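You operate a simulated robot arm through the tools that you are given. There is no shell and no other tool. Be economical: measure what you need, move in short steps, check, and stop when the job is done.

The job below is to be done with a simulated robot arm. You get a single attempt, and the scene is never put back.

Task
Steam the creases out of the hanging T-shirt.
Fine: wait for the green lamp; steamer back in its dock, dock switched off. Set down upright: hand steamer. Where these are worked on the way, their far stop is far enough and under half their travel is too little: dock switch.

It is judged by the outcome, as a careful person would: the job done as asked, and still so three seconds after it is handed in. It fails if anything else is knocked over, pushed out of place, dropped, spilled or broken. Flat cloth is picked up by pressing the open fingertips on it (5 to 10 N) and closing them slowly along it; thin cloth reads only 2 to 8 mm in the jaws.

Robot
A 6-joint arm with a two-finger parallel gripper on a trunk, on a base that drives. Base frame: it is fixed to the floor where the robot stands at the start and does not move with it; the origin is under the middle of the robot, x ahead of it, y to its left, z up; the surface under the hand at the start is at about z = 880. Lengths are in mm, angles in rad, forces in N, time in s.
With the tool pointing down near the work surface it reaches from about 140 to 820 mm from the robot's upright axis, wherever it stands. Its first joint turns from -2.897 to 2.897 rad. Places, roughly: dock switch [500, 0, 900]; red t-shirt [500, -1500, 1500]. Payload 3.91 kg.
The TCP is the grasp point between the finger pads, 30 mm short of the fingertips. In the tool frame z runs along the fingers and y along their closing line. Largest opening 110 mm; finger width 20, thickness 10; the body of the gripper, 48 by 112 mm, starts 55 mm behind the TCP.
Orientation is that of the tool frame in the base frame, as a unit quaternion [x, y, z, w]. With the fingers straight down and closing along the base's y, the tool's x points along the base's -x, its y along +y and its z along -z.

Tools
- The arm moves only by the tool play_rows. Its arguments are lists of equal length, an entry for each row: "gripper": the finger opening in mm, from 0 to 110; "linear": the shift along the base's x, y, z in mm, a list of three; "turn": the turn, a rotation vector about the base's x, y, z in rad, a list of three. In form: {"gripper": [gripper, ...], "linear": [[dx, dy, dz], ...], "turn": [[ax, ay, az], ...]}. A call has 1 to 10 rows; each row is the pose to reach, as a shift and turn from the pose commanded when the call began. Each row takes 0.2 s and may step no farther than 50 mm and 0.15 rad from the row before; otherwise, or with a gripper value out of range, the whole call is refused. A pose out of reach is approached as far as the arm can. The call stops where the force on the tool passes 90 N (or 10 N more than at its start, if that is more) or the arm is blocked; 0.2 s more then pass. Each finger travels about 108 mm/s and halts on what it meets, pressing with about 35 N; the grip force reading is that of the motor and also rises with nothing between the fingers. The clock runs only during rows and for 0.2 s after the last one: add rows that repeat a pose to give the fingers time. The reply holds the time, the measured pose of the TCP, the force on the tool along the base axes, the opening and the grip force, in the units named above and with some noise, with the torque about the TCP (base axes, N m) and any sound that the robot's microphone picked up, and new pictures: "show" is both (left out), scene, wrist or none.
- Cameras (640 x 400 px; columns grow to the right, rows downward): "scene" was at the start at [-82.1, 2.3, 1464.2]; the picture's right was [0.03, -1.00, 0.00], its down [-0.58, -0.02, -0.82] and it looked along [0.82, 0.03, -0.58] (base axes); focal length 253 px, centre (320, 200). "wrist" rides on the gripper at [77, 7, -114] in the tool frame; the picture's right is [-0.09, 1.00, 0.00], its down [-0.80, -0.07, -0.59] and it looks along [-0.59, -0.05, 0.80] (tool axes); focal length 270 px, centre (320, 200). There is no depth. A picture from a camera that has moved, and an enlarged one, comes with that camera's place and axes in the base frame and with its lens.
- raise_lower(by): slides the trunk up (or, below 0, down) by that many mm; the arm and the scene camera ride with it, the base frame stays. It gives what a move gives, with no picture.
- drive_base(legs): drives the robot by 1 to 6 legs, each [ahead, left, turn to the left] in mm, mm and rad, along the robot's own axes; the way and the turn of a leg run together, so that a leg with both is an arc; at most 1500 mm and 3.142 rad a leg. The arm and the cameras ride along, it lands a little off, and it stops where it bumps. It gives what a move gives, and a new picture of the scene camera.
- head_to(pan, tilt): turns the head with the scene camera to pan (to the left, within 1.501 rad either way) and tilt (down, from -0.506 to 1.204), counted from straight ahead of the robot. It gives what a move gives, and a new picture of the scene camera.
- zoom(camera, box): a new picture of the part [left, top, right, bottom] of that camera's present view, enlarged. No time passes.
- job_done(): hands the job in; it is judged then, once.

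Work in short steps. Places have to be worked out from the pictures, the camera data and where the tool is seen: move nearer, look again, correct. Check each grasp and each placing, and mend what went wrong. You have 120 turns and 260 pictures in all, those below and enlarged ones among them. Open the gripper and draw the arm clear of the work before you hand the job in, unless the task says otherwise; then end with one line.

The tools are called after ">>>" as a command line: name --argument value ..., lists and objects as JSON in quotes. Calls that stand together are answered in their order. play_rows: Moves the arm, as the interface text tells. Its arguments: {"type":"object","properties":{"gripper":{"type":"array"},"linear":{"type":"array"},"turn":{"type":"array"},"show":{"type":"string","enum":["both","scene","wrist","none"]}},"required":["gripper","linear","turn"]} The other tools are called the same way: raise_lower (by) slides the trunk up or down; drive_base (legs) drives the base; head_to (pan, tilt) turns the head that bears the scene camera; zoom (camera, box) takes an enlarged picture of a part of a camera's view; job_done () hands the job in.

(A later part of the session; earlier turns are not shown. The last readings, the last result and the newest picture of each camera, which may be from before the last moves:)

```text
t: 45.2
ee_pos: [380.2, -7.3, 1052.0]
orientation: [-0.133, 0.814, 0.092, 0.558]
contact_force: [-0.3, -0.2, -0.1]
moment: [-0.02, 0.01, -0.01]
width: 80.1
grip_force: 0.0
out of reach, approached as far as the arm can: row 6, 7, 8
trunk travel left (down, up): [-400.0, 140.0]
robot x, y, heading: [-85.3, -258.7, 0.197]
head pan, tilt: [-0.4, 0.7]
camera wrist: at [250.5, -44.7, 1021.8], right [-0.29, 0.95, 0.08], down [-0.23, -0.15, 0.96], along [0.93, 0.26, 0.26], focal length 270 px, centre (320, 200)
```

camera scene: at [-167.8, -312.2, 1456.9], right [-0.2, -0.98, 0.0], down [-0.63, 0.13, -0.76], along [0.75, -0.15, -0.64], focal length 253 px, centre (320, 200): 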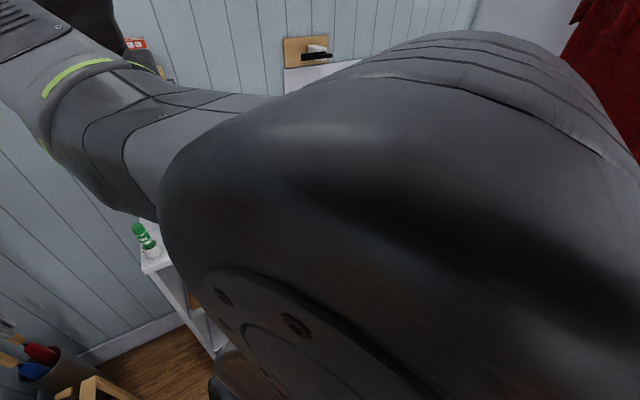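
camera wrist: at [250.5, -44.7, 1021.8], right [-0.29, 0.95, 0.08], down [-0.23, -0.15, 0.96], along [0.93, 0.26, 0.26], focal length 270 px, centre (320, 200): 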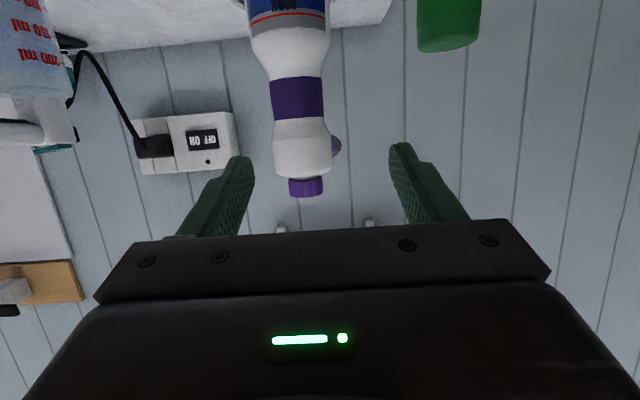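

Clear view; the neck checks out at (506, 14–17, 995). The arm is at its low limit here, so I'll raise the hand 150 mm and then lower the trunk by 150.

>>> play_rows --gripper '[80, 80, 80, 80]' --linear '[[0, 0, 40], [0, 0, 80], [0, 0, 120], [0, 0, 160]]' --turn '[[0, 0, 0], [0, 0, 0], [0, 0, 0], [0, 0, 0]]' --show "none"

>>> raise_lower --by -160

```text
t: 46.2
ee_pos: [380.3, -7.2, 1212.5]
orientation: [-0.135, 0.813, 0.095, 0.558]
contact_force: [0.0, 0.4, 0.2]
moment: [-0.02, 0.0, 0.0]
width: 80.1
grip_force: 0.0
trunk travel left (down, up): [-400.0, 140.0]
robot x, y, heading: [-84.2, -259.8, 0.193]
head pan, tilt: [-0.4, 0.7]
```

```text
t: 48.1
ee_pos: [381.1, -7.4, 1051.2]
orientation: [-0.134, 0.814, 0.093, 0.557]
contact_force: [-0.8, 0.1, 0.4]
moment: [0.0, -0.03, -0.01]
width: 80.1
grip_force: 0.0
trunk travel left (down, up): [-240.0, 300.0]
robot x, y, heading: [-83.4, -261.2, 0.195]
head pan, tilt: [-0.4, 0.7]
```

Now advance along the tool axis so the fingers straddle the neck.

>>> play_rows --gripper '[80, 80, 80, 80, 80]' --linear '[[10, -16, -9], [45, -4, -23], [80, 8, -37], [108, 18, -49], [125, 23, -56]]' --turn '[[0, 0, 0], [0, 0, 0], [0, 0, 0], [0, 0, 0], [0, 0, 0]]' --show "wrist"

```text
t: 49.3
ee_pos: [506.0, 16.4, 994.6]
orientation: [-0.135, 0.814, 0.094, 0.557]
contact_force: [-0.1, 0.7, 0.4]
moment: [0.0, 0.01, 0.0]
width: 79.7
grip_force: 0.0
trunk travel left (down, up): [-240.0, 300.0]
robot x, y, heading: [-83.7, -259.9, 0.196]
head pan, tilt: [-0.4, 0.7]
camera wrist: at [376.0, -21.4, 965.0], right [-0.29, 0.95, 0.08], down [-0.23, -0.15, 0.96], along [0.93, 0.26, 0.26], focal length 270 px, centre (320, 200)
```

wrist: 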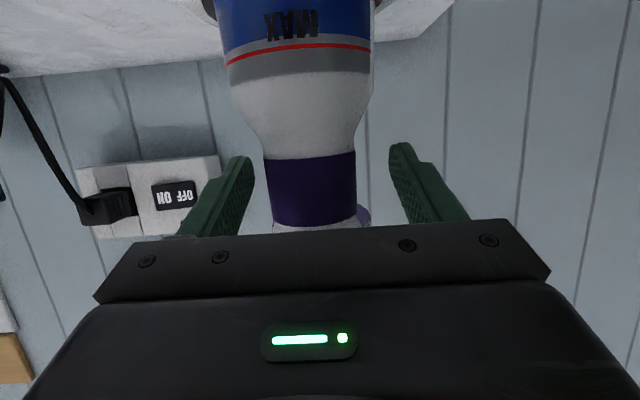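

The neck sits about 5 mm to the right-hand side of the jaw centre (-y). I'll centre and close gently.

>>> play_rows --gripper '[80, 70, 62, 56, 52, 48, 45, 45]' --linear '[[2, -5, 0], [2, -5, 0], [2, -5, 0], [2, -5, 0], [2, -5, 0], [2, -5, 0], [2, -5, 0], [2, -5, 0]]' --turn '[[0, 0, 0], [0, 0, 0], [0, 0, 0], [0, 0, 0], [0, 0, 0], [0, 0, 0], [0, 0, 0], [0, 0, 0]]' --show "wrist"

```text
t: 51.1
ee_pos: [508.1, 10.0, 996.5]
orientation: [-0.135, 0.814, 0.094, 0.557]
contact_force: [-0.5, 1.8, 1.7]
moment: [0.08, 0.02, 0.05]
width: 48.8
grip_force: 35.1
trunk travel left (down, up): [-240.0, 300.0]
robot x, y, heading: [-87.0, -260.3, 0.194]
head pan, tilt: [-0.4, 0.7]
camera wrist: at [377.9, -26.5, 965.3], right [-0.29, 0.95, 0.08], down [-0.23, -0.16, 0.96], along [0.93, 0.26, 0.26], focal length 270 px, centre (320, 200)
```

wrist: 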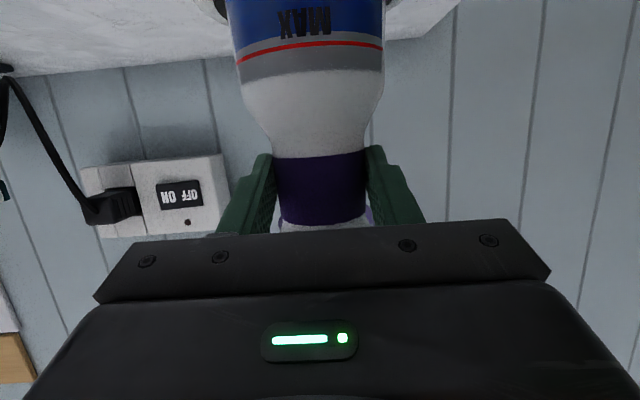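

Gripped at 48.8 mm. The docked pose is TCP (508, 10.5, 996). Now lift straight up slowly.

>>> play_rows --gripper '[40, 40, 40, 40, 40, 40]' --linear '[[0, 0, 0], [0, 0, 15], [0, 0, 35], [0, 0, 65], [0, 0, 100], [0, 0, 140]]' --turn '[[0, 0, 0], [0, 0, 0], [0, 0, 0], [0, 0, 0], [0, 0, 0], [0, 0, 0]]' --show "wrist"

```text
t: 52.5
ee_pos: [508.3, 10.4, 1133.5]
orientation: [-0.135, 0.814, 0.094, 0.557]
contact_force: [0.1, 0.1, -5.7]
moment: [-0.07, 0.14, -0.01]
width: 49.0
grip_force: 35.2
trunk travel left (down, up): [-240.0, 300.0]
robot x, y, heading: [-83.2, -262.5, 0.193]
head pan, tilt: [-0.4, 0.7]
camera wrist: at [377.8, -25.5, 1104.0], right [-0.29, 0.95, 0.08], down [-0.23, -0.15, 0.96], along [0.93, 0.26, 0.26], focal length 270 px, centre (320, 200)
```

wrist: 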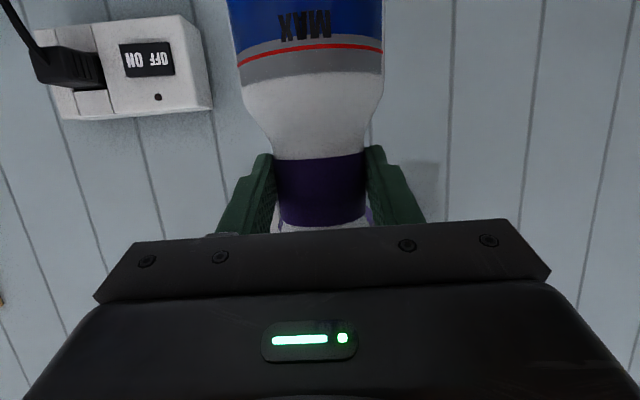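

The steamer is free (about 0.6 kg, cordless). I'll pull the arm in, raise the trunk for clearance above the table items, then turn the base toward the shirt.

>>> play_rows --gripper '[40, 40, 40, 40]' --linear '[[-26, -9, 10], [-52, -18, 20], [-78, -27, 20], [-104, -36, 20]]' --turn '[[0, 0, 0], [0, 0, 0], [0, 0, 0], [0, 0, 0]]' --show "none"

>>> raise_lower --by 150

>>> drive_base --legs '[[0, 0, -1.644]]'

```text
t: 53.5
ee_pos: [404.9, -24.9, 1153.7]
orientation: [-0.134, 0.813, 0.094, 0.558]
contact_force: [1.4, -0.3, -5.8]
moment: [-0.04, 0.1, -0.02]
width: 48.8
grip_force: 35.6
trunk travel left (down, up): [-240.0, 300.0]
robot x, y, heading: [-83.8, -259.7, 0.197]
head pan, tilt: [-0.4, 0.7]
```

```text
t: 55.2
ee_pos: [404.6, -24.1, 1304.0]
orientation: [-0.135, 0.815, 0.093, 0.556]
contact_force: [0.5, -0.8, -6.9]
moment: [-0.06, 0.13, 0.0]
width: 48.7
grip_force: 34.7
trunk travel left (down, up): [-390.0, 150.0]
robot x, y, heading: [-85.0, -260.0, 0.192]
head pan, tilt: [-0.4, 0.7]
```

```text
t: 59.6
ee_pos: [125.4, -762.4, 1304.8]
orientation: [0.499, 0.656, -0.341, 0.451]
contact_force: [1.0, -0.6, -6.0]
moment: [0.14, 0.04, -0.01]
width: 48.9
grip_force: 35.8
trunk travel left (down, up): [-390.0, 150.0]
robot x, y, heading: [-82.9, -265.0, -1.435]
head pan, tilt: [-0.4, 0.7]
camera scene: at [-129.5, -176.1, 1446.9], right [-0.97, 0.26, 0.0], down [0.17, 0.62, -0.76], along [-0.2, -0.74, -0.64], focal length 253 px, centre (320, 200)
```

scene: 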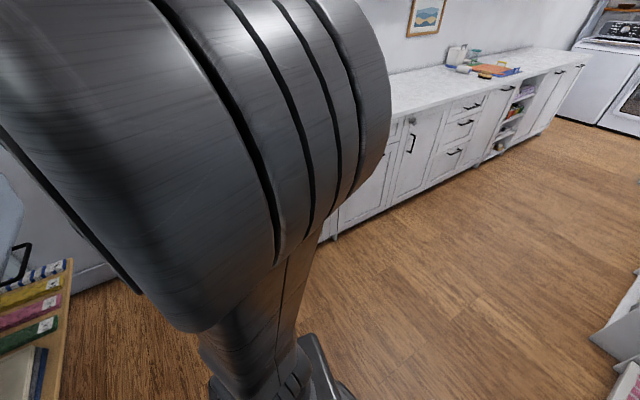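

Turned fine. I'll pan the head left past the arm to see the shirt and the board edge.

>>> head_to --pan 0.75 --tilt 0.45

```text
t: 60.9
ee_pos: [124.7, -763.7, 1303.8]
orientation: [0.499, 0.657, -0.34, 0.451]
contact_force: [-0.6, 0.8, -7.2]
moment: [0.13, 0.06, -0.01]
width: 48.8
grip_force: 34.8
trunk travel left (down, up): [-390.0, 150.0]
robot x, y, heading: [-78.8, -260.1, -1.433]
head pan, tilt: [0.75, 0.45]
camera scene: at [-36.2, -152.0, 1469.1], right [-0.63, -0.78, 0.0], down [-0.34, 0.27, -0.9], along [0.7, -0.57, -0.44], focal length 253 px, centre (320, 200)
```

scene: 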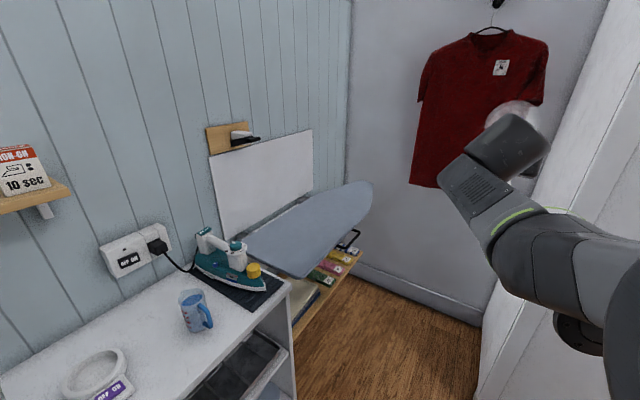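

The dock sits empty and upright, and the shirt is clear to reach. I'll drive ahead first, then diagonally left, ending with the nozzle about 100+ mm short of the shirt.

>>> drive_base --legs '[[380, 0, 0], [80, 200, 0]]'

```text
t: 64.6
ee_pos: [384.2, -1197.6, 1304.2]
orientation: [0.5, 0.656, -0.341, 0.45]
contact_force: [-0.4, 0.5, -5.6]
moment: [0.11, 0.0, -0.02]
width: 49.1
grip_force: 34.9
trunk travel left (down, up): [-390.0, 150.0]
robot x, y, heading: [175.2, -691.2, -1.435]
head pan, tilt: [0.75, 0.45]
camera scene: at [224.6, -585.8, 1469.1], right [-0.63, -0.78, 0.0], down [-0.34, 0.28, -0.9], along [0.7, -0.57, -0.44], focal length 253 px, centre (320, 200)
```

scene: 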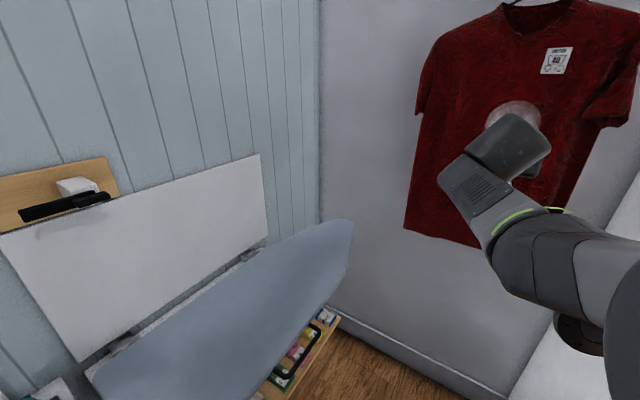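

Good position. I'll pan to centre the shirt and enlarge it around the nozzle.

>>> head_to --pan 0.5 --tilt 0.2

>>> zoom --camera "scene" --box '[230, 0, 490, 220]'

>>> play_rows --gripper '[40]' --linear '[[0, 0, 0]]' --turn '[[0, 0, 0]]' --show "wrist"

```text
t: 65.4
ee_pos: [383.4, -1196.2, 1303.4]
orientation: [0.5, 0.656, -0.341, 0.45]
contact_force: [0.0, -0.2, -5.8]
moment: [0.14, 0.02, 0.0]
width: 48.6
grip_force: 34.3
trunk travel left (down, up): [-390.0, 150.0]
robot x, y, heading: [172.5, -690.9, -1.43]
head pan, tilt: [0.499, 0.201]
camera scene: at [208.1, -602.5, 1492.3], right [-0.8, -0.59, 0.0], down [-0.12, 0.16, -0.98], along [0.58, -0.79, -0.2], focal length 253 px, centre (320, 200)
```

scene: 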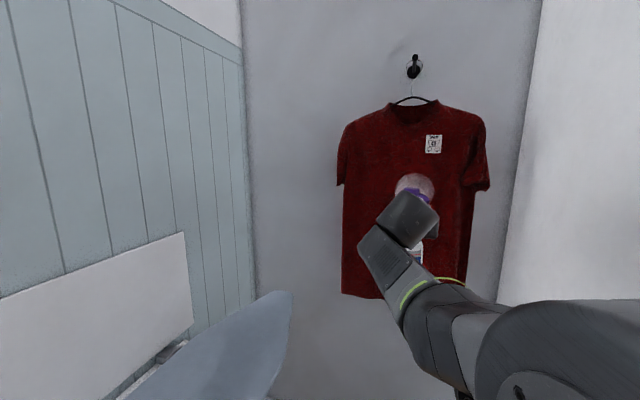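

```text
1.82 times, centred on (360, 110) of scene
camera zoom: at [208.1, -602.5, 1492.3], right [-0.8, -0.59, 0.0], down [-0.12, 0.16, -0.98], along [0.58, -0.79, -0.2], focal length 461 px, centre (247, 364)
```

zoom: 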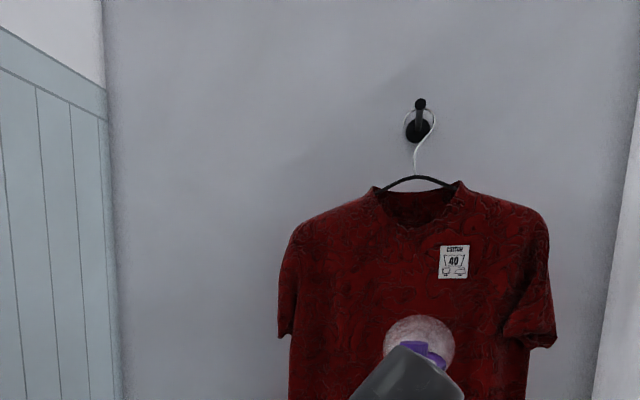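

```text
t: 65.8
ee_pos: [382.7, -1198.5, 1302.5]
orientation: [0.501, 0.656, -0.342, 0.45]
contact_force: [0.1, -0.7, -6.1]
moment: [0.11, 0.06, 0.0]
width: 49.0
grip_force: 34.8
trunk travel left (down, up): [-390.0, 150.0]
robot x, y, heading: [178.2, -695.5, -1.429]
head pan, tilt: [0.499, 0.201]
camera wrist: at [353.4, -1066.0, 1273.6], right [0.97, 0.24, 0.08], down [-0.14, 0.23, 0.96], along [0.21, -0.94, 0.26], focal length 270 px, centre (320, 200)
```

wrist: 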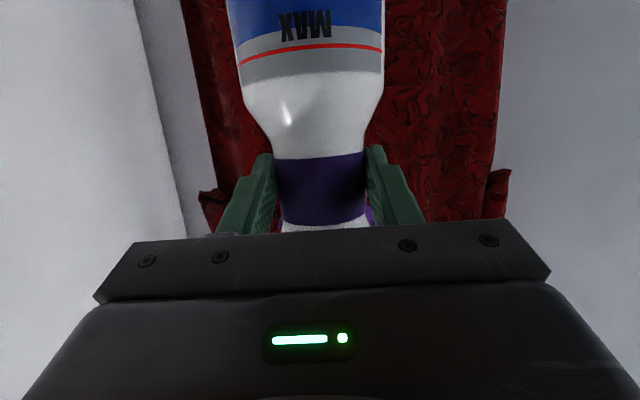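

Steam is already puffing from the nozzle and the creases show as dark lines. The shirt's front is at about y = -1420, spanning x 275–706 and z 895–1600. I'll strafe the base to centre on it and square the nozzle to the shirt.

>>> drive_base --legs '[[0, 120, 0]]'

>>> play_rows --gripper '[40, 40, 40, 40]' --linear '[[0, -20, 0], [0, -40, 0], [0, -60, 0], [0, -70, 0]]' --turn '[[0, 0, -0.09], [0, 0, -0.18], [0, 0, -0.27], [0, 0, -0.27]]' --show "scene"

>>> zoom --camera "scene" --box '[300, 60, 500, 320]'

```text
t: 67.0
ee_pos: [501.7, -1181.3, 1303.8]
orientation: [0.5, 0.656, -0.342, 0.45]
contact_force: [-0.3, -0.1, -6.3]
moment: [0.15, 0.03, -0.01]
width: 49.0
grip_force: 34.4
trunk travel left (down, up): [-390.0, 150.0]
robot x, y, heading: [293.0, -681.0, -1.434]
head pan, tilt: [0.499, 0.201]
camera scene: at [326.8, -586.1, 1492.3], right [-0.8, -0.59, 0.0], down [-0.12, 0.16, -0.98], along [0.58, -0.79, -0.2], focal length 253 px, centre (320, 200)
```

scene: 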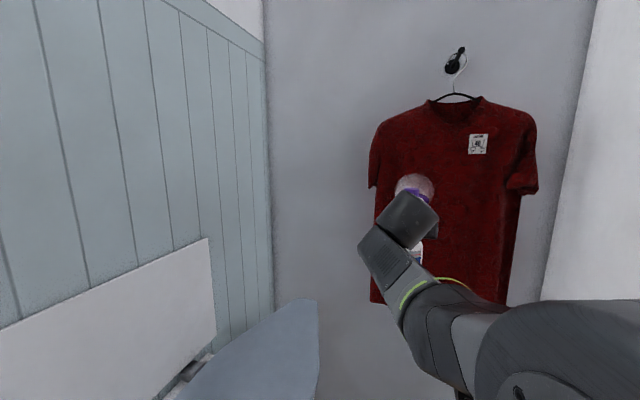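

```text
t: 68.0
ee_pos: [502.4, -1252.2, 1302.2]
orientation: [0.585, 0.582, -0.399, 0.399]
contact_force: [-0.3, -0.4, -6.1]
moment: [0.11, 0.03, -0.05]
width: 48.8
grip_force: 34.5
trunk travel left (down, up): [-390.0, 150.0]
robot x, y, heading: [291.3, -677.4, -1.427]
head pan, tilt: [0.499, 0.201]
camera scene: at [326.2, -586.6, 1492.3], right [-0.8, -0.59, 0.0], down [-0.12, 0.16, -0.98], along [0.58, -0.79, -0.2], focal length 253 px, centre (320, 200)
```

scene: 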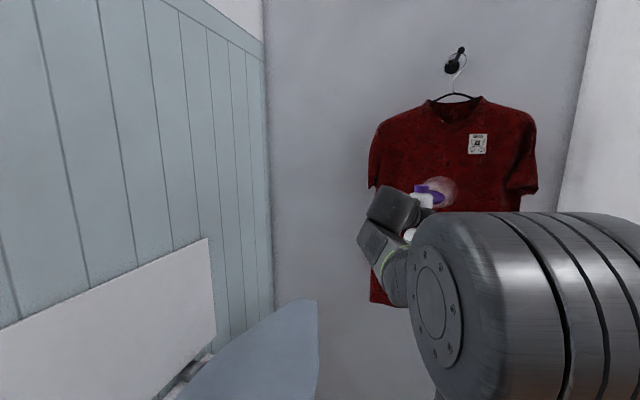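

```text
1.54 times, centred on (400, 190) of scene
camera zoom: at [326.2, -586.6, 1492.3], right [-0.8, -0.59, 0.0], down [-0.12, 0.16, -0.98], along [0.58, -0.79, -0.2], focal length 390 px, centre (197, 215)
```

zoom: 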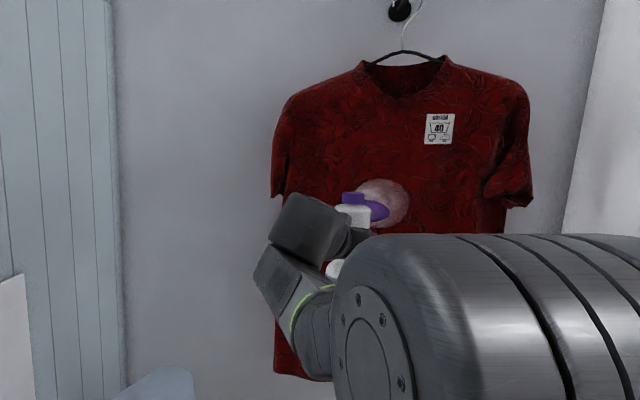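

The nozzle tip is roughly 60 mm from the cloth. I'll move in 20 mm and do a slow test sweep toward +x, then look at its effect.

>>> play_rows --gripper '[40, 40, 40, 40, 40, 40, 40, 40, 40, 40]' --linear '[[0, -20, 0], [15, -20, 0], [30, -20, 0], [45, -20, 0], [60, -20, 0], [75, -20, 0], [90, -20, 0], [105, -20, 0], [120, -20, 0], [135, -20, 0]]' --turn '[[0, 0, 0], [0, 0, 0], [0, 0, 0], [0, 0, 0], [0, 0, 0], [0, 0, 0], [0, 0, 0], [0, 0, 0], [0, 0, 0], [0, 0, 0]]' --show "scene"

>>> zoom --camera "scene" --box '[340, 80, 560, 240]'

```text
t: 70.2
ee_pos: [637.6, -1272.1, 1302.0]
orientation: [0.584, 0.583, -0.399, 0.4]
contact_force: [0.4, 1.2, -6.7]
moment: [0.15, -0.02, 0.04]
width: 48.9
grip_force: 35.0
trunk travel left (down, up): [-390.0, 150.0]
robot x, y, heading: [291.9, -679.1, -1.432]
head pan, tilt: [0.499, 0.201]
camera scene: at [326.5, -586.4, 1492.3], right [-0.8, -0.59, 0.0], down [-0.12, 0.16, -0.98], along [0.58, -0.79, -0.2], focal length 253 px, centre (320, 200)
```

scene: 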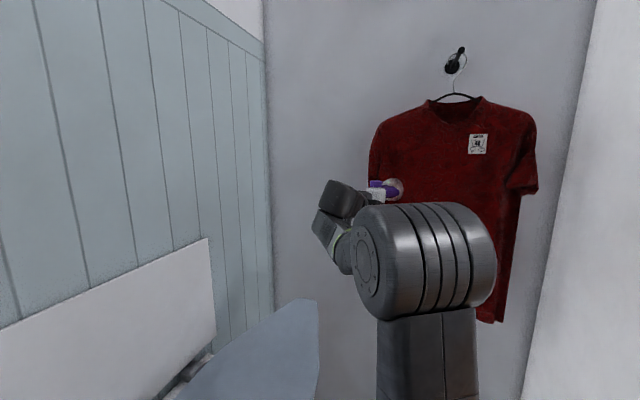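

```text
2.50 times, centred on (450, 160) of scene
camera zoom: at [326.5, -586.4, 1492.3], right [-0.8, -0.59, 0.0], down [-0.12, 0.16, -0.98], along [0.58, -0.79, -0.2], focal length 633 px, centre (-5, 300)
```

zoom: 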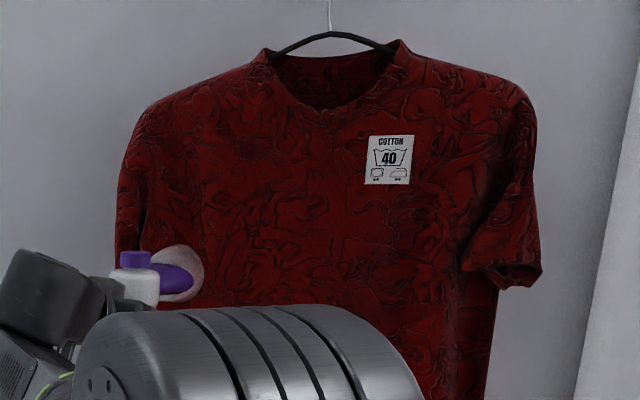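

I'll sweep back across to the other side at the same height, which also uncovers the band just treated.

>>> play_rows --gripper '[40, 40, 40, 40, 40, 40, 40, 40, 40, 40]' --linear '[[-30, 0, 0], [-60, 0, 0], [-90, 0, 0], [-120, 0, 0], [-150, 0, 0], [-180, 0, 0], [-210, 0, 0], [-240, 0, 0], [-270, 0, 0], [-300, 0, 0]]' --turn '[[0, 0, 0], [0, 0, 0], [0, 0, 0], [0, 0, 0], [0, 0, 0], [0, 0, 0], [0, 0, 0], [0, 0, 0], [0, 0, 0], [0, 0, 0]]' --show "both"

>>> zoom --camera "scene" --box '[340, 80, 560, 240]'

```text
t: 72.4
ee_pos: [336.4, -1270.7, 1303.5]
orientation: [0.584, 0.583, -0.399, 0.4]
contact_force: [0.2, -0.1, -6.6]
moment: [0.14, 0.01, 0.02]
width: 49.0
grip_force: 35.6
trunk travel left (down, up): [-390.0, 150.0]
robot x, y, heading: [292.4, -679.1, -1.433]
head pan, tilt: [0.499, 0.201]
camera scene: at [325.6, -586.3, 1492.3], right [-0.8, -0.59, 0.0], down [-0.12, 0.16, -0.98], along [0.58, -0.79, -0.2], focal length 253 px, centre (320, 200)
camera wrist: at [341.8, -1136.0, 1273.6], right [1.0, -0.03, 0.08], down [-0.07, 0.26, 0.96], along [-0.05, -0.96, 0.26], focal length 270 px, centre (320, 200)
```

scene: 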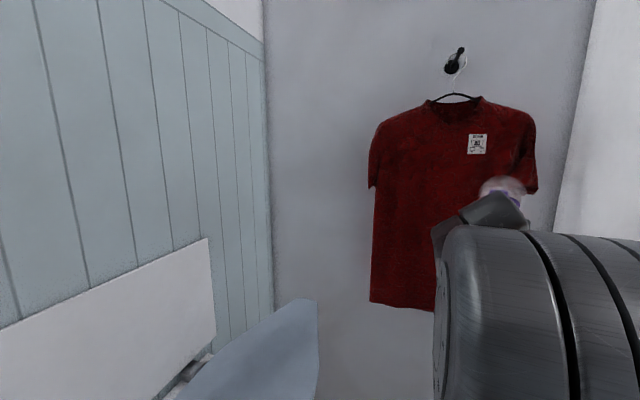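
wrist: 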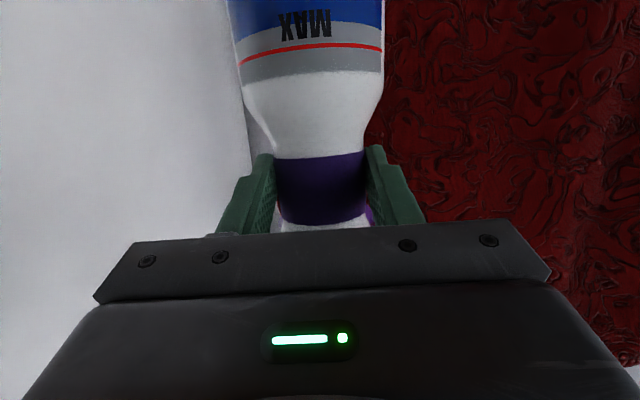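

```text
2.50 times, centred on (450, 160) of scene
camera zoom: at [325.6, -586.3, 1492.3], right [-0.8, -0.59, 0.0], down [-0.12, 0.16, -0.98], along [0.58, -0.79, -0.2], focal length 633 px, centre (-5, 300)
```

zoom: 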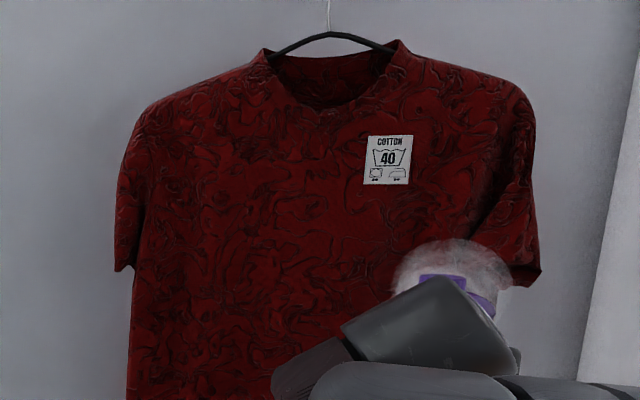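

I'll enlarge the treated band (around z = 1338, x 480–680) to see whether the creases have faded.

>>> zoom --camera "scene" --box '[365, 150, 485, 240]'

```text
4.44 times, centred on (425, 195) of scene
camera zoom: at [325.6, -586.3, 1492.3], right [-0.8, -0.59, 0.0], down [-0.12, 0.16, -0.98], along [0.58, -0.79, -0.2], focal length 1126 px, centre (-147, 222)
```

zoom: 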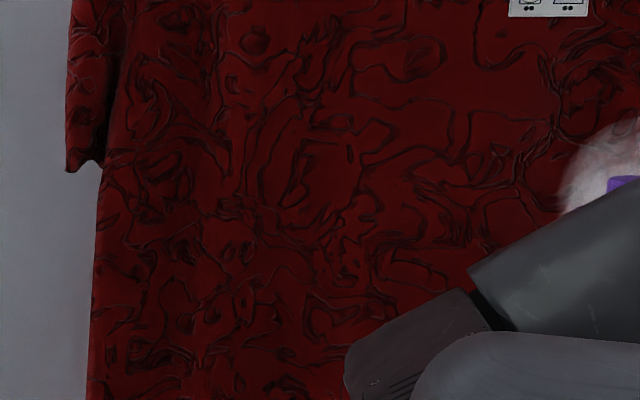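

No clear change yet, so either the gap is too wide or the sweep too fast. I'll close the gap by 20 mm, dwell at one spot for about 1.5 s, then move aside and compare.

>>> play_rows --gripper '[40, 40, 40, 40, 40, 40, 40, 40, 40, 40]' --linear '[[45, 0, 0], [90, 0, 0], [120, -10, 0], [120, -20, 0], [120, -20, 0], [120, -20, 0], [120, -20, 0], [120, -20, 0], [120, -20, 0], [120, -20, 0]]' --turn '[[0, 0, 0], [0, 0, 0], [0, 0, 0], [0, 0, 0], [0, 0, 0], [0, 0, 0], [0, 0, 0], [0, 0, 0], [0, 0, 0], [0, 0, 0]]' --show "scene"

>>> play_rows --gripper '[40, 40, 40, 40]' --linear '[[-45, 0, 0], [-90, 0, 0], [-135, 0, 0], [-150, 0, 0]]' --turn '[[0, 0, 0], [0, 0, 0], [0, 0, 0], [0, 0, 0]]' --show "none"

>>> zoom --camera "scene" --box '[340, 80, 560, 240]'

```text
t: 74.6
ee_pos: [457.9, -1290.5, 1302.9]
orientation: [0.584, 0.584, -0.397, 0.4]
contact_force: [0.3, 0.1, -6.7]
moment: [0.15, 0.02, -0.02]
width: 48.9
grip_force: 34.9
trunk travel left (down, up): [-390.0, 150.0]
robot x, y, heading: [295.1, -678.9, -1.434]
head pan, tilt: [0.499, 0.201]
camera scene: at [326.0, -586.4, 1492.3], right [-0.8, -0.59, 0.0], down [-0.12, 0.16, -0.98], along [0.58, -0.79, -0.2], focal length 253 px, centre (320, 200)
```

scene: 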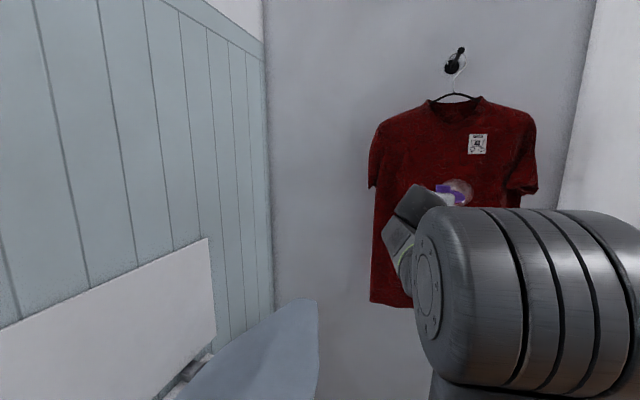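

```text
t: 75.6
ee_pos: [305.5, -1291.1, 1302.7]
orientation: [0.584, 0.583, -0.398, 0.4]
contact_force: [0.6, 0.2, -5.9]
moment: [0.15, 0.01, 0.0]
width: 48.7
grip_force: 35.4
trunk travel left (down, up): [-390.0, 150.0]
robot x, y, heading: [294.4, -677.8, -1.433]
head pan, tilt: [0.499, 0.201]
```

```text
2.50 times, centred on (450, 160) of scene
camera zoom: at [325.5, -586.4, 1492.3], right [-0.8, -0.59, 0.0], down [-0.12, 0.16, -0.98], along [0.58, -0.79, -0.2], focal length 633 px, centre (-5, 300)
```

zoom: 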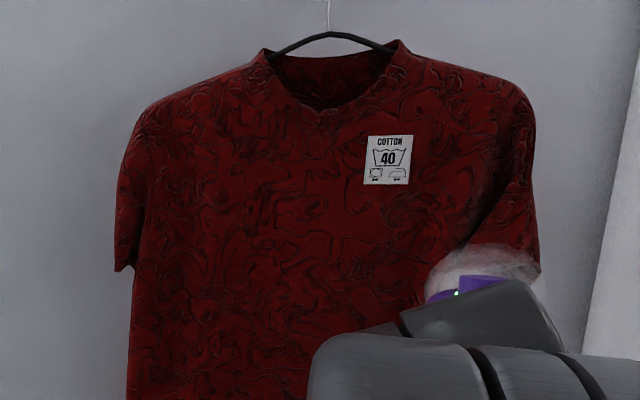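

Enlarging the dwell spot, which projects near the (430, 200) area of the scene view.

>>> zoom --camera "scene" --box '[380, 150, 500, 240]'

```text
4.44 times, centred on (440, 195) of scene
camera zoom: at [325.5, -586.4, 1492.3], right [-0.8, -0.59, 0.0], down [-0.12, 0.16, -0.98], along [0.58, -0.79, -0.2], focal length 1126 px, centre (-213, 222)
```

zoom: 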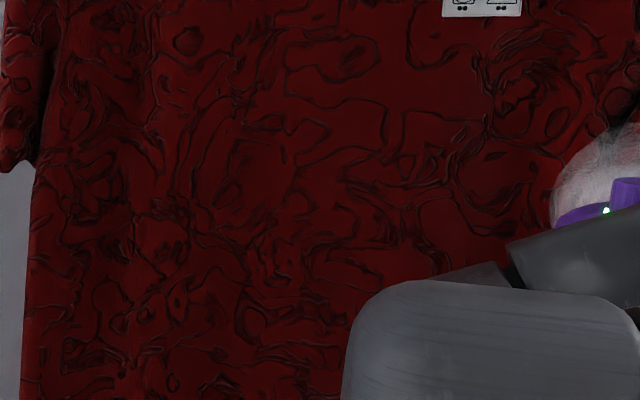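

The same crease pattern looks fainter overall than before, so steaming is working gradually. I'll cover the shirt systematically: horizontal sweeps with the gap at about 20 mm, shifting the trunk 60 mm between passes.

>>> play_rows --gripper '[40, 40, 40, 40, 40, 40, 40, 40, 40, 40]' --linear '[[39, 0, 0], [78, 0, 0], [117, 0, 0], [156, 0, 0], [195, 0, 0], [234, 0, 0], [273, 0, 0], [312, 0, 0], [351, 0, 0], [390, 0, 0]]' --turn '[[0, 0, 0], [0, 0, 0], [0, 0, 0], [0, 0, 0], [0, 0, 0], [0, 0, 0], [0, 0, 0], [0, 0, 0], [0, 0, 0], [0, 0, 0]]' --show "scene"

>>> raise_lower --by 60

>>> play_rows --gripper '[40, 40, 40, 40, 40, 40, 40, 40, 40, 40]' --linear '[[-42, 0, 0], [-84, 0, 0], [-126, 0, 0], [-168, 0, 0], [-210, 0, 0], [-252, 0, 0], [-294, 0, 0], [-336, 0, 0], [-378, 0, 0], [-420, 0, 0]]' --turn '[[0, 0, 0], [0, 0, 0], [0, 0, 0], [0, 0, 0], [0, 0, 0], [0, 0, 0], [0, 0, 0], [0, 0, 0], [0, 0, 0], [0, 0, 0]]' --show "scene"

>>> zoom --camera "scene" --box '[340, 80, 560, 240]'

```text
t: 77.8
ee_pos: [696.8, -1290.5, 1303.0]
orientation: [0.584, 0.583, -0.399, 0.4]
contact_force: [0.1, -0.1, -6.0]
moment: [0.12, 0.0, 0.0]
width: 49.0
grip_force: 34.8
trunk travel left (down, up): [-390.0, 150.0]
robot x, y, heading: [292.2, -678.3, -1.434]
head pan, tilt: [0.499, 0.201]
camera scene: at [327.2, -586.6, 1492.3], right [-0.8, -0.59, 0.0], down [-0.12, 0.16, -0.98], along [0.58, -0.79, -0.2], focal length 253 px, centre (320, 200)
```

scene: 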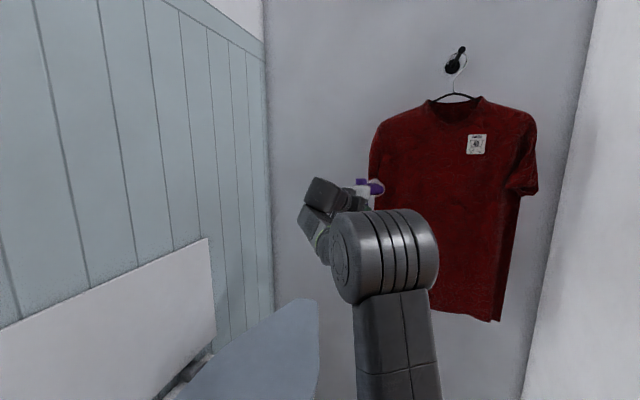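

```text
t: 78.8
ee_pos: [696.8, -1291.4, 1363.8]
orientation: [0.585, 0.583, -0.399, 0.399]
contact_force: [0.6, -0.1, -5.8]
moment: [0.12, 0.0, -0.01]
width: 48.9
grip_force: 34.6
trunk travel left (down, up): [-450.0, 90.0]
robot x, y, heading: [293.8, -678.7, -1.435]
head pan, tilt: [0.499, 0.201]
```

```text
t: 81.0
ee_pos: [274.7, -1289.2, 1363.4]
orientation: [0.584, 0.583, -0.399, 0.4]
contact_force: [0.2, -0.6, -6.8]
moment: [0.15, 0.01, -0.03]
width: 48.8
grip_force: 35.2
trunk travel left (down, up): [-450.0, 90.0]
robot x, y, heading: [292.0, -678.0, -1.433]
head pan, tilt: [0.499, 0.201]
camera scene: at [325.1, -586.4, 1552.3], right [-0.8, -0.59, 0.0], down [-0.12, 0.16, -0.98], along [0.58, -0.79, -0.2], focal length 253 px, centre (320, 200)
```

scene: 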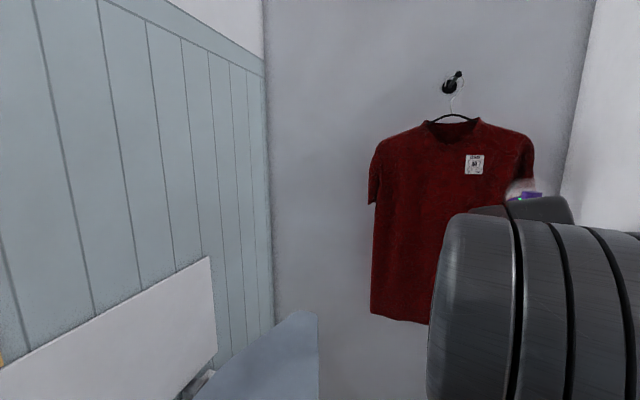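

```text
2.50 times, centred on (450, 160) of scene
camera zoom: at [325.1, -586.4, 1552.3], right [-0.8, -0.59, 0.0], down [-0.12, 0.16, -0.98], along [0.58, -0.79, -0.2], focal length 633 px, centre (-5, 300)
```

zoom: 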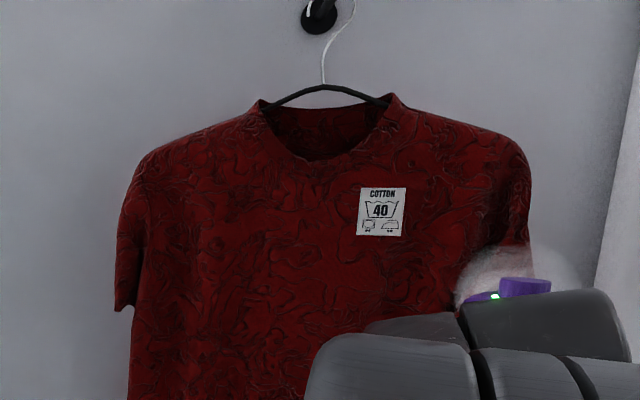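

The creases are clearly fading. Continuing upward passes.

>>> raise_lower --by 60

>>> play_rows --gripper '[40, 40, 40, 40, 40, 40, 40, 40, 40, 40]' --linear '[[43, 0, 0], [86, 0, 0], [129, 0, 0], [172, 0, 0], [215, 0, 0], [258, 0, 0], [301, 0, 0], [344, 0, 0], [387, 0, 0], [430, 0, 0]]' --turn '[[0, 0, 0], [0, 0, 0], [0, 0, 0], [0, 0, 0], [0, 0, 0], [0, 0, 0], [0, 0, 0], [0, 0, 0], [0, 0, 0], [0, 0, 0]]' --show "none"

>>> raise_lower --by 30

>>> play_rows --gripper '[40, 40, 40, 40, 40, 40, 40, 40, 40, 40]' --linear '[[0, 0, 30], [-45, 0, 30], [-90, 0, 30], [-135, 0, 30], [-180, 0, 30], [-225, 0, 30], [-270, 0, 30], [-315, 0, 30], [-360, 0, 30], [-405, 0, 30]]' --turn '[[0, 0, 0], [0, 0, 0], [0, 0, 0], [0, 0, 0], [0, 0, 0], [0, 0, 0], [0, 0, 0], [0, 0, 0], [0, 0, 0], [0, 0, 0]]' --show "scene"

>>> zoom --camera "scene" --box '[340, 80, 580, 260]'

```text
t: 82.0
ee_pos: [276.3, -1290.4, 1424.8]
orientation: [0.584, 0.584, -0.398, 0.4]
contact_force: [-0.2, -0.4, -6.7]
moment: [0.1, -0.03, 0.0]
width: 48.7
grip_force: 34.7
trunk travel left (down, up): [-510.0, 30.0]
robot x, y, heading: [293.0, -678.1, -1.43]
head pan, tilt: [0.499, 0.201]
```

```text
t: 84.2
ee_pos: [710.1, -1290.0, 1423.9]
orientation: [0.584, 0.584, -0.398, 0.399]
contact_force: [1.0, -0.2, -6.6]
moment: [0.11, -0.03, -0.02]
width: 48.8
grip_force: 35.4
trunk travel left (down, up): [-510.0, 30.0]
robot x, y, heading: [294.4, -675.7, -1.426]
head pan, tilt: [0.499, 0.201]
```

```text
t: 85.0
ee_pos: [707.4, -1290.5, 1453.9]
orientation: [0.584, 0.584, -0.398, 0.4]
contact_force: [0.3, -0.3, -6.1]
moment: [0.12, 0.0, 0.01]
width: 48.9
grip_force: 35.1
trunk travel left (down, up): [-540.0, 0.0]
robot x, y, heading: [293.2, -679.7, -1.431]
head pan, tilt: [0.499, 0.201]
```

```text
t: 87.2
ee_pos: [299.3, -1290.7, 1482.4]
orientation: [0.584, 0.583, -0.399, 0.4]
contact_force: [0.0, 0.1, -6.1]
moment: [0.16, 0.02, 0.02]
width: 49.1
grip_force: 34.4
trunk travel left (down, up): [-540.0, 0.0]
robot x, y, heading: [292.9, -681.9, -1.435]
head pan, tilt: [0.499, 0.201]
camera scene: at [324.8, -586.5, 1642.4], right [-0.8, -0.59, 0.0], down [-0.12, 0.16, -0.98], along [0.58, -0.79, -0.2], focal length 253 px, centre (320, 200)
```

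scene: 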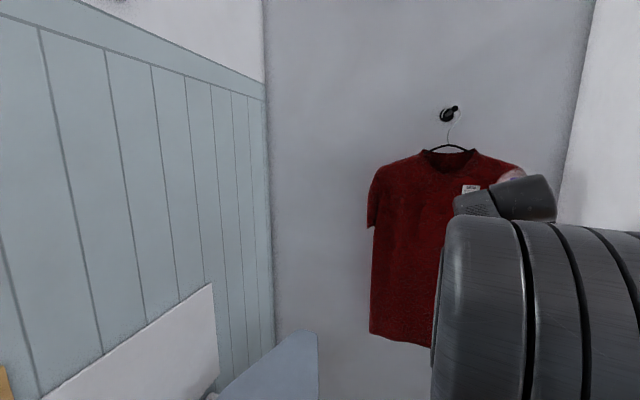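

```text
2.22 times, centred on (460, 170) of scene
camera zoom: at [324.8, -586.5, 1642.4], right [-0.8, -0.59, 0.0], down [-0.12, 0.16, -0.98], along [0.58, -0.79, -0.2], focal length 563 px, centre (9, 267)
```

zoom: 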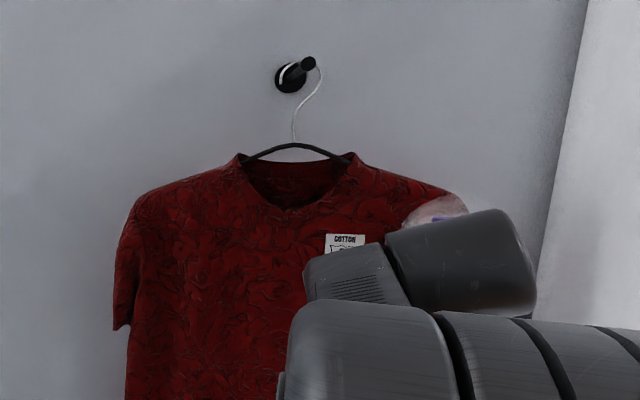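

Near the shoulders now. One more pass across the top at about nozzle z = 1565, then start down.

>>> play_rows --gripper '[40, 40, 40, 40, 40, 40, 40, 40, 40, 40]' --linear '[[0, 0, 45], [45, 0, 50], [90, 0, 50], [135, 0, 50], [180, 0, 50], [225, 0, 50], [270, 0, 50], [315, 0, 50], [360, 0, 50], [405, 0, 50]]' --turn '[[0, 0, 0], [0, 0, 0], [0, 0, 0], [0, 0, 0], [0, 0, 0], [0, 0, 0], [0, 0, 0], [0, 0, 0], [0, 0, 0], [0, 0, 0]]' --show "none"

>>> play_rows --gripper '[40, 40, 40, 40]' --linear '[[0, 0, -20], [0, 0, -40], [0, 0, -60], [0, 0, -80]]' --turn '[[0, 0, 0], [0, 0, 0], [0, 0, 0], [0, 0, 0]]' --show "none"

>>> raise_lower --by -210

>>> head_to --pan 0.5 --tilt 0.35

```text
t: 89.4
ee_pos: [710.2, -1291.1, 1532.1]
orientation: [0.584, 0.584, -0.399, 0.399]
contact_force: [1.7, -0.1, -6.1]
moment: [0.12, 0.03, -0.02]
width: 48.9
grip_force: 34.6
trunk travel left (down, up): [-540.0, 0.0]
robot x, y, heading: [296.6, -675.5, -1.43]
head pan, tilt: [0.499, 0.201]
```

```text
t: 90.4
ee_pos: [706.0, -1291.9, 1454.0]
orientation: [0.584, 0.583, -0.399, 0.4]
contact_force: [-0.3, 0.1, -5.7]
moment: [0.15, 0.01, 0.0]
width: 48.9
grip_force: 35.0
trunk travel left (down, up): [-540.0, 0.0]
robot x, y, heading: [291.0, -675.2, -1.434]
head pan, tilt: [0.499, 0.201]
```

```text
t: 92.6
ee_pos: [707.1, -1291.6, 1244.9]
orientation: [0.584, 0.583, -0.398, 0.4]
contact_force: [-0.2, 0.0, -5.3]
moment: [0.16, 0.01, 0.0]
width: 48.5
grip_force: 35.1
trunk travel left (down, up): [-330.0, 210.0]
robot x, y, heading: [295.2, -678.7, -1.433]
head pan, tilt: [0.499, 0.201]
```

```text
t: 93.3
ee_pos: [707.2, -1291.5, 1243.6]
orientation: [0.584, 0.583, -0.398, 0.4]
contact_force: [-0.1, 0.4, -7.1]
moment: [0.13, 0.03, 0.0]
width: 48.9
grip_force: 34.5
trunk travel left (down, up): [-330.0, 210.0]
robot x, y, heading: [294.3, -676.4, -1.432]
head pan, tilt: [0.499, 0.351]
camera scene: at [326.3, -586.3, 1418.4], right [-0.8, -0.59, 0.0], down [-0.2, 0.28, -0.94], along [0.56, -0.76, -0.34], focal length 253 px, centre (320, 200)
```

scene: 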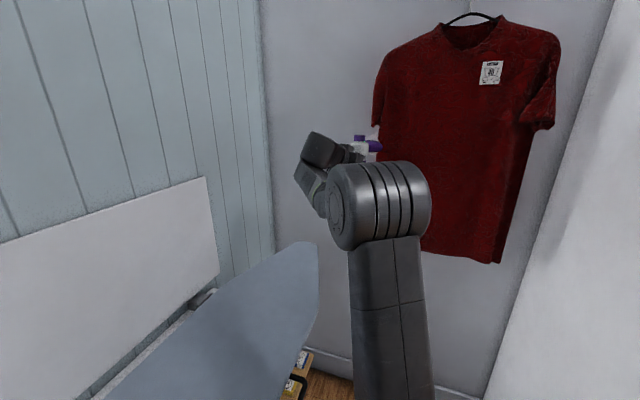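

Now lower passes: sweep at 1244, then down 60, and back.

>>> play_rows --gripper '[40, 40, 40, 40, 40, 40, 40, 40, 40, 40]' --linear '[[-41, 0, 0], [-82, 0, 0], [-123, 0, 0], [-164, 0, 0], [-205, 0, 0], [-246, 0, 0], [-287, 0, 0], [-328, 0, 0], [-369, 0, 0], [-410, 0, 0]]' --turn '[[0, 0, 0], [0, 0, 0], [0, 0, 0], [0, 0, 0], [0, 0, 0], [0, 0, 0], [0, 0, 0], [0, 0, 0], [0, 0, 0], [0, 0, 0]]' --show "none"

>>> raise_lower --by -60

>>> play_rows --gripper '[40, 40, 40, 40, 40, 40, 40, 40, 40, 40]' --linear '[[39, 0, 0], [78, 0, 0], [117, 0, 0], [156, 0, 0], [195, 0, 0], [234, 0, 0], [273, 0, 0], [312, 0, 0], [351, 0, 0], [390, 0, 0]]' --turn '[[0, 0, 0], [0, 0, 0], [0, 0, 0], [0, 0, 0], [0, 0, 0], [0, 0, 0], [0, 0, 0], [0, 0, 0], [0, 0, 0], [0, 0, 0]]' --show "scene"

>>> zoom --camera "scene" --box '[340, 10, 580, 280]'

```text
t: 95.5
ee_pos: [297.3, -1291.4, 1245.1]
orientation: [0.585, 0.583, -0.398, 0.4]
contact_force: [-0.6, -0.2, -5.4]
moment: [0.16, 0.02, -0.04]
width: 48.6
grip_force: 34.8
trunk travel left (down, up): [-330.0, 210.0]
robot x, y, heading: [291.8, -676.6, -1.434]
head pan, tilt: [0.499, 0.351]
```

```text
t: 96.5
ee_pos: [296.5, -1291.8, 1184.6]
orientation: [0.585, 0.583, -0.398, 0.399]
contact_force: [-0.1, -0.2, -5.6]
moment: [0.14, 0.02, 0.02]
width: 48.4
grip_force: 35.3
trunk travel left (down, up): [-270.0, 270.0]
robot x, y, heading: [294.2, -678.8, -1.435]
head pan, tilt: [0.499, 0.351]
```

```text
t: 98.7
ee_pos: [688.2, -1291.3, 1183.5]
orientation: [0.584, 0.584, -0.398, 0.4]
contact_force: [0.8, -0.1, -5.7]
moment: [0.15, 0.01, 0.02]
width: 48.6
grip_force: 35.1
trunk travel left (down, up): [-270.0, 270.0]
robot x, y, heading: [290.5, -676.3, -1.433]
head pan, tilt: [0.499, 0.351]
camera scene: at [326.5, -586.4, 1358.3], right [-0.8, -0.59, 0.0], down [-0.2, 0.28, -0.94], along [0.56, -0.76, -0.34], focal length 253 px, centre (320, 200)
```

scene: 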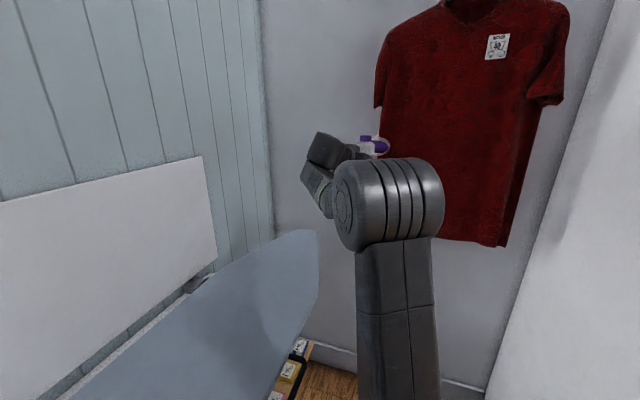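

```text
1.48 times, centred on (460, 145) of scene
camera zoom: at [326.5, -586.4, 1358.3], right [-0.8, -0.59, 0.0], down [-0.2, 0.28, -0.94], along [0.56, -0.76, -0.34], focal length 375 px, centre (113, 282)
```

zoom: 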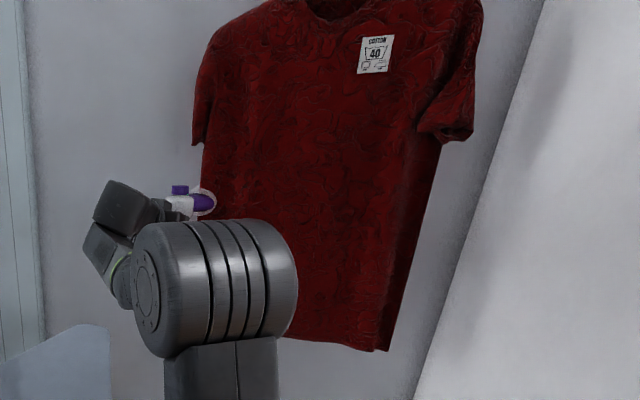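

Much smoother already. The hem is at about z = 960; I'll do the remaining lower passes, two at a time.

>>> raise_lower --by -60

>>> play_rows --gripper '[40, 40, 40, 40, 40, 40, 40, 40, 40, 40]' --linear '[[-39, 0, 0], [-78, 0, 0], [-117, 0, 0], [-156, 0, 0], [-195, 0, 0], [-234, 0, 0], [-273, 0, 0], [-312, 0, 0], [-351, 0, 0], [-390, 0, 0]]' --turn '[[0, 0, 0], [0, 0, 0], [0, 0, 0], [0, 0, 0], [0, 0, 0], [0, 0, 0], [0, 0, 0], [0, 0, 0], [0, 0, 0], [0, 0, 0]]' --show "none"

>>> raise_lower --by -60

>>> play_rows --gripper '[40, 40, 40, 40, 40, 40, 40, 40, 40, 40]' --linear '[[39, 0, 0], [78, 0, 0], [117, 0, 0], [156, 0, 0], [195, 0, 0], [234, 0, 0], [273, 0, 0], [312, 0, 0], [351, 0, 0], [390, 0, 0]]' --turn '[[0, 0, 0], [0, 0, 0], [0, 0, 0], [0, 0, 0], [0, 0, 0], [0, 0, 0], [0, 0, 0], [0, 0, 0], [0, 0, 0], [0, 0, 0]]' --show "scene"

```text
t: 99.7
ee_pos: [688.1, -1292.0, 1124.8]
orientation: [0.584, 0.584, -0.397, 0.4]
contact_force: [0.2, -0.3, -6.7]
moment: [0.14, 0.01, 0.0]
width: 48.7
grip_force: 35.3
trunk travel left (down, up): [-210.0, 330.0]
robot x, y, heading: [293.6, -675.9, -1.431]
head pan, tilt: [0.499, 0.351]
```

```text
t: 101.9
ee_pos: [296.9, -1292.3, 1124.5]
orientation: [0.583, 0.584, -0.398, 0.401]
contact_force: [0.3, 0.6, -5.9]
moment: [0.18, 0.01, -0.03]
width: 48.8
grip_force: 35.2
trunk travel left (down, up): [-210.0, 330.0]
robot x, y, heading: [297.3, -678.9, -1.428]
head pan, tilt: [0.499, 0.351]
```

```text
t: 102.9
ee_pos: [295.5, -1293.0, 1065.0]
orientation: [0.585, 0.583, -0.398, 0.399]
contact_force: [-0.3, -0.6, -6.1]
moment: [0.15, 0.06, 0.0]
width: 48.9
grip_force: 35.2
trunk travel left (down, up): [-150.0, 390.0]
robot x, y, heading: [294.5, -676.2, -1.436]
head pan, tilt: [0.499, 0.351]
```

```text
t: 105.1
ee_pos: [686.4, -1292.3, 1065.6]
orientation: [0.584, 0.583, -0.399, 0.4]
contact_force: [-0.5, 0.3, -5.7]
moment: [0.14, 0.01, -0.01]
width: 48.9
grip_force: 35.2
trunk travel left (down, up): [-150.0, 390.0]
robot x, y, heading: [292.7, -677.5, -1.433]
head pan, tilt: [0.499, 0.351]
camera scene: at [326.1, -586.3, 1238.3], right [-0.8, -0.59, 0.0], down [-0.2, 0.28, -0.94], along [0.56, -0.76, -0.34], focal length 253 px, centre (320, 200)
```

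scene: 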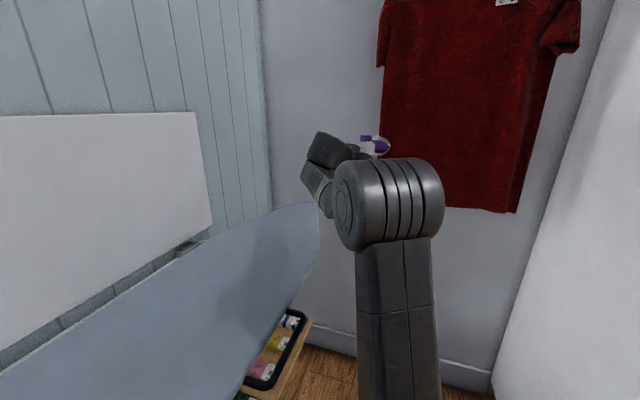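

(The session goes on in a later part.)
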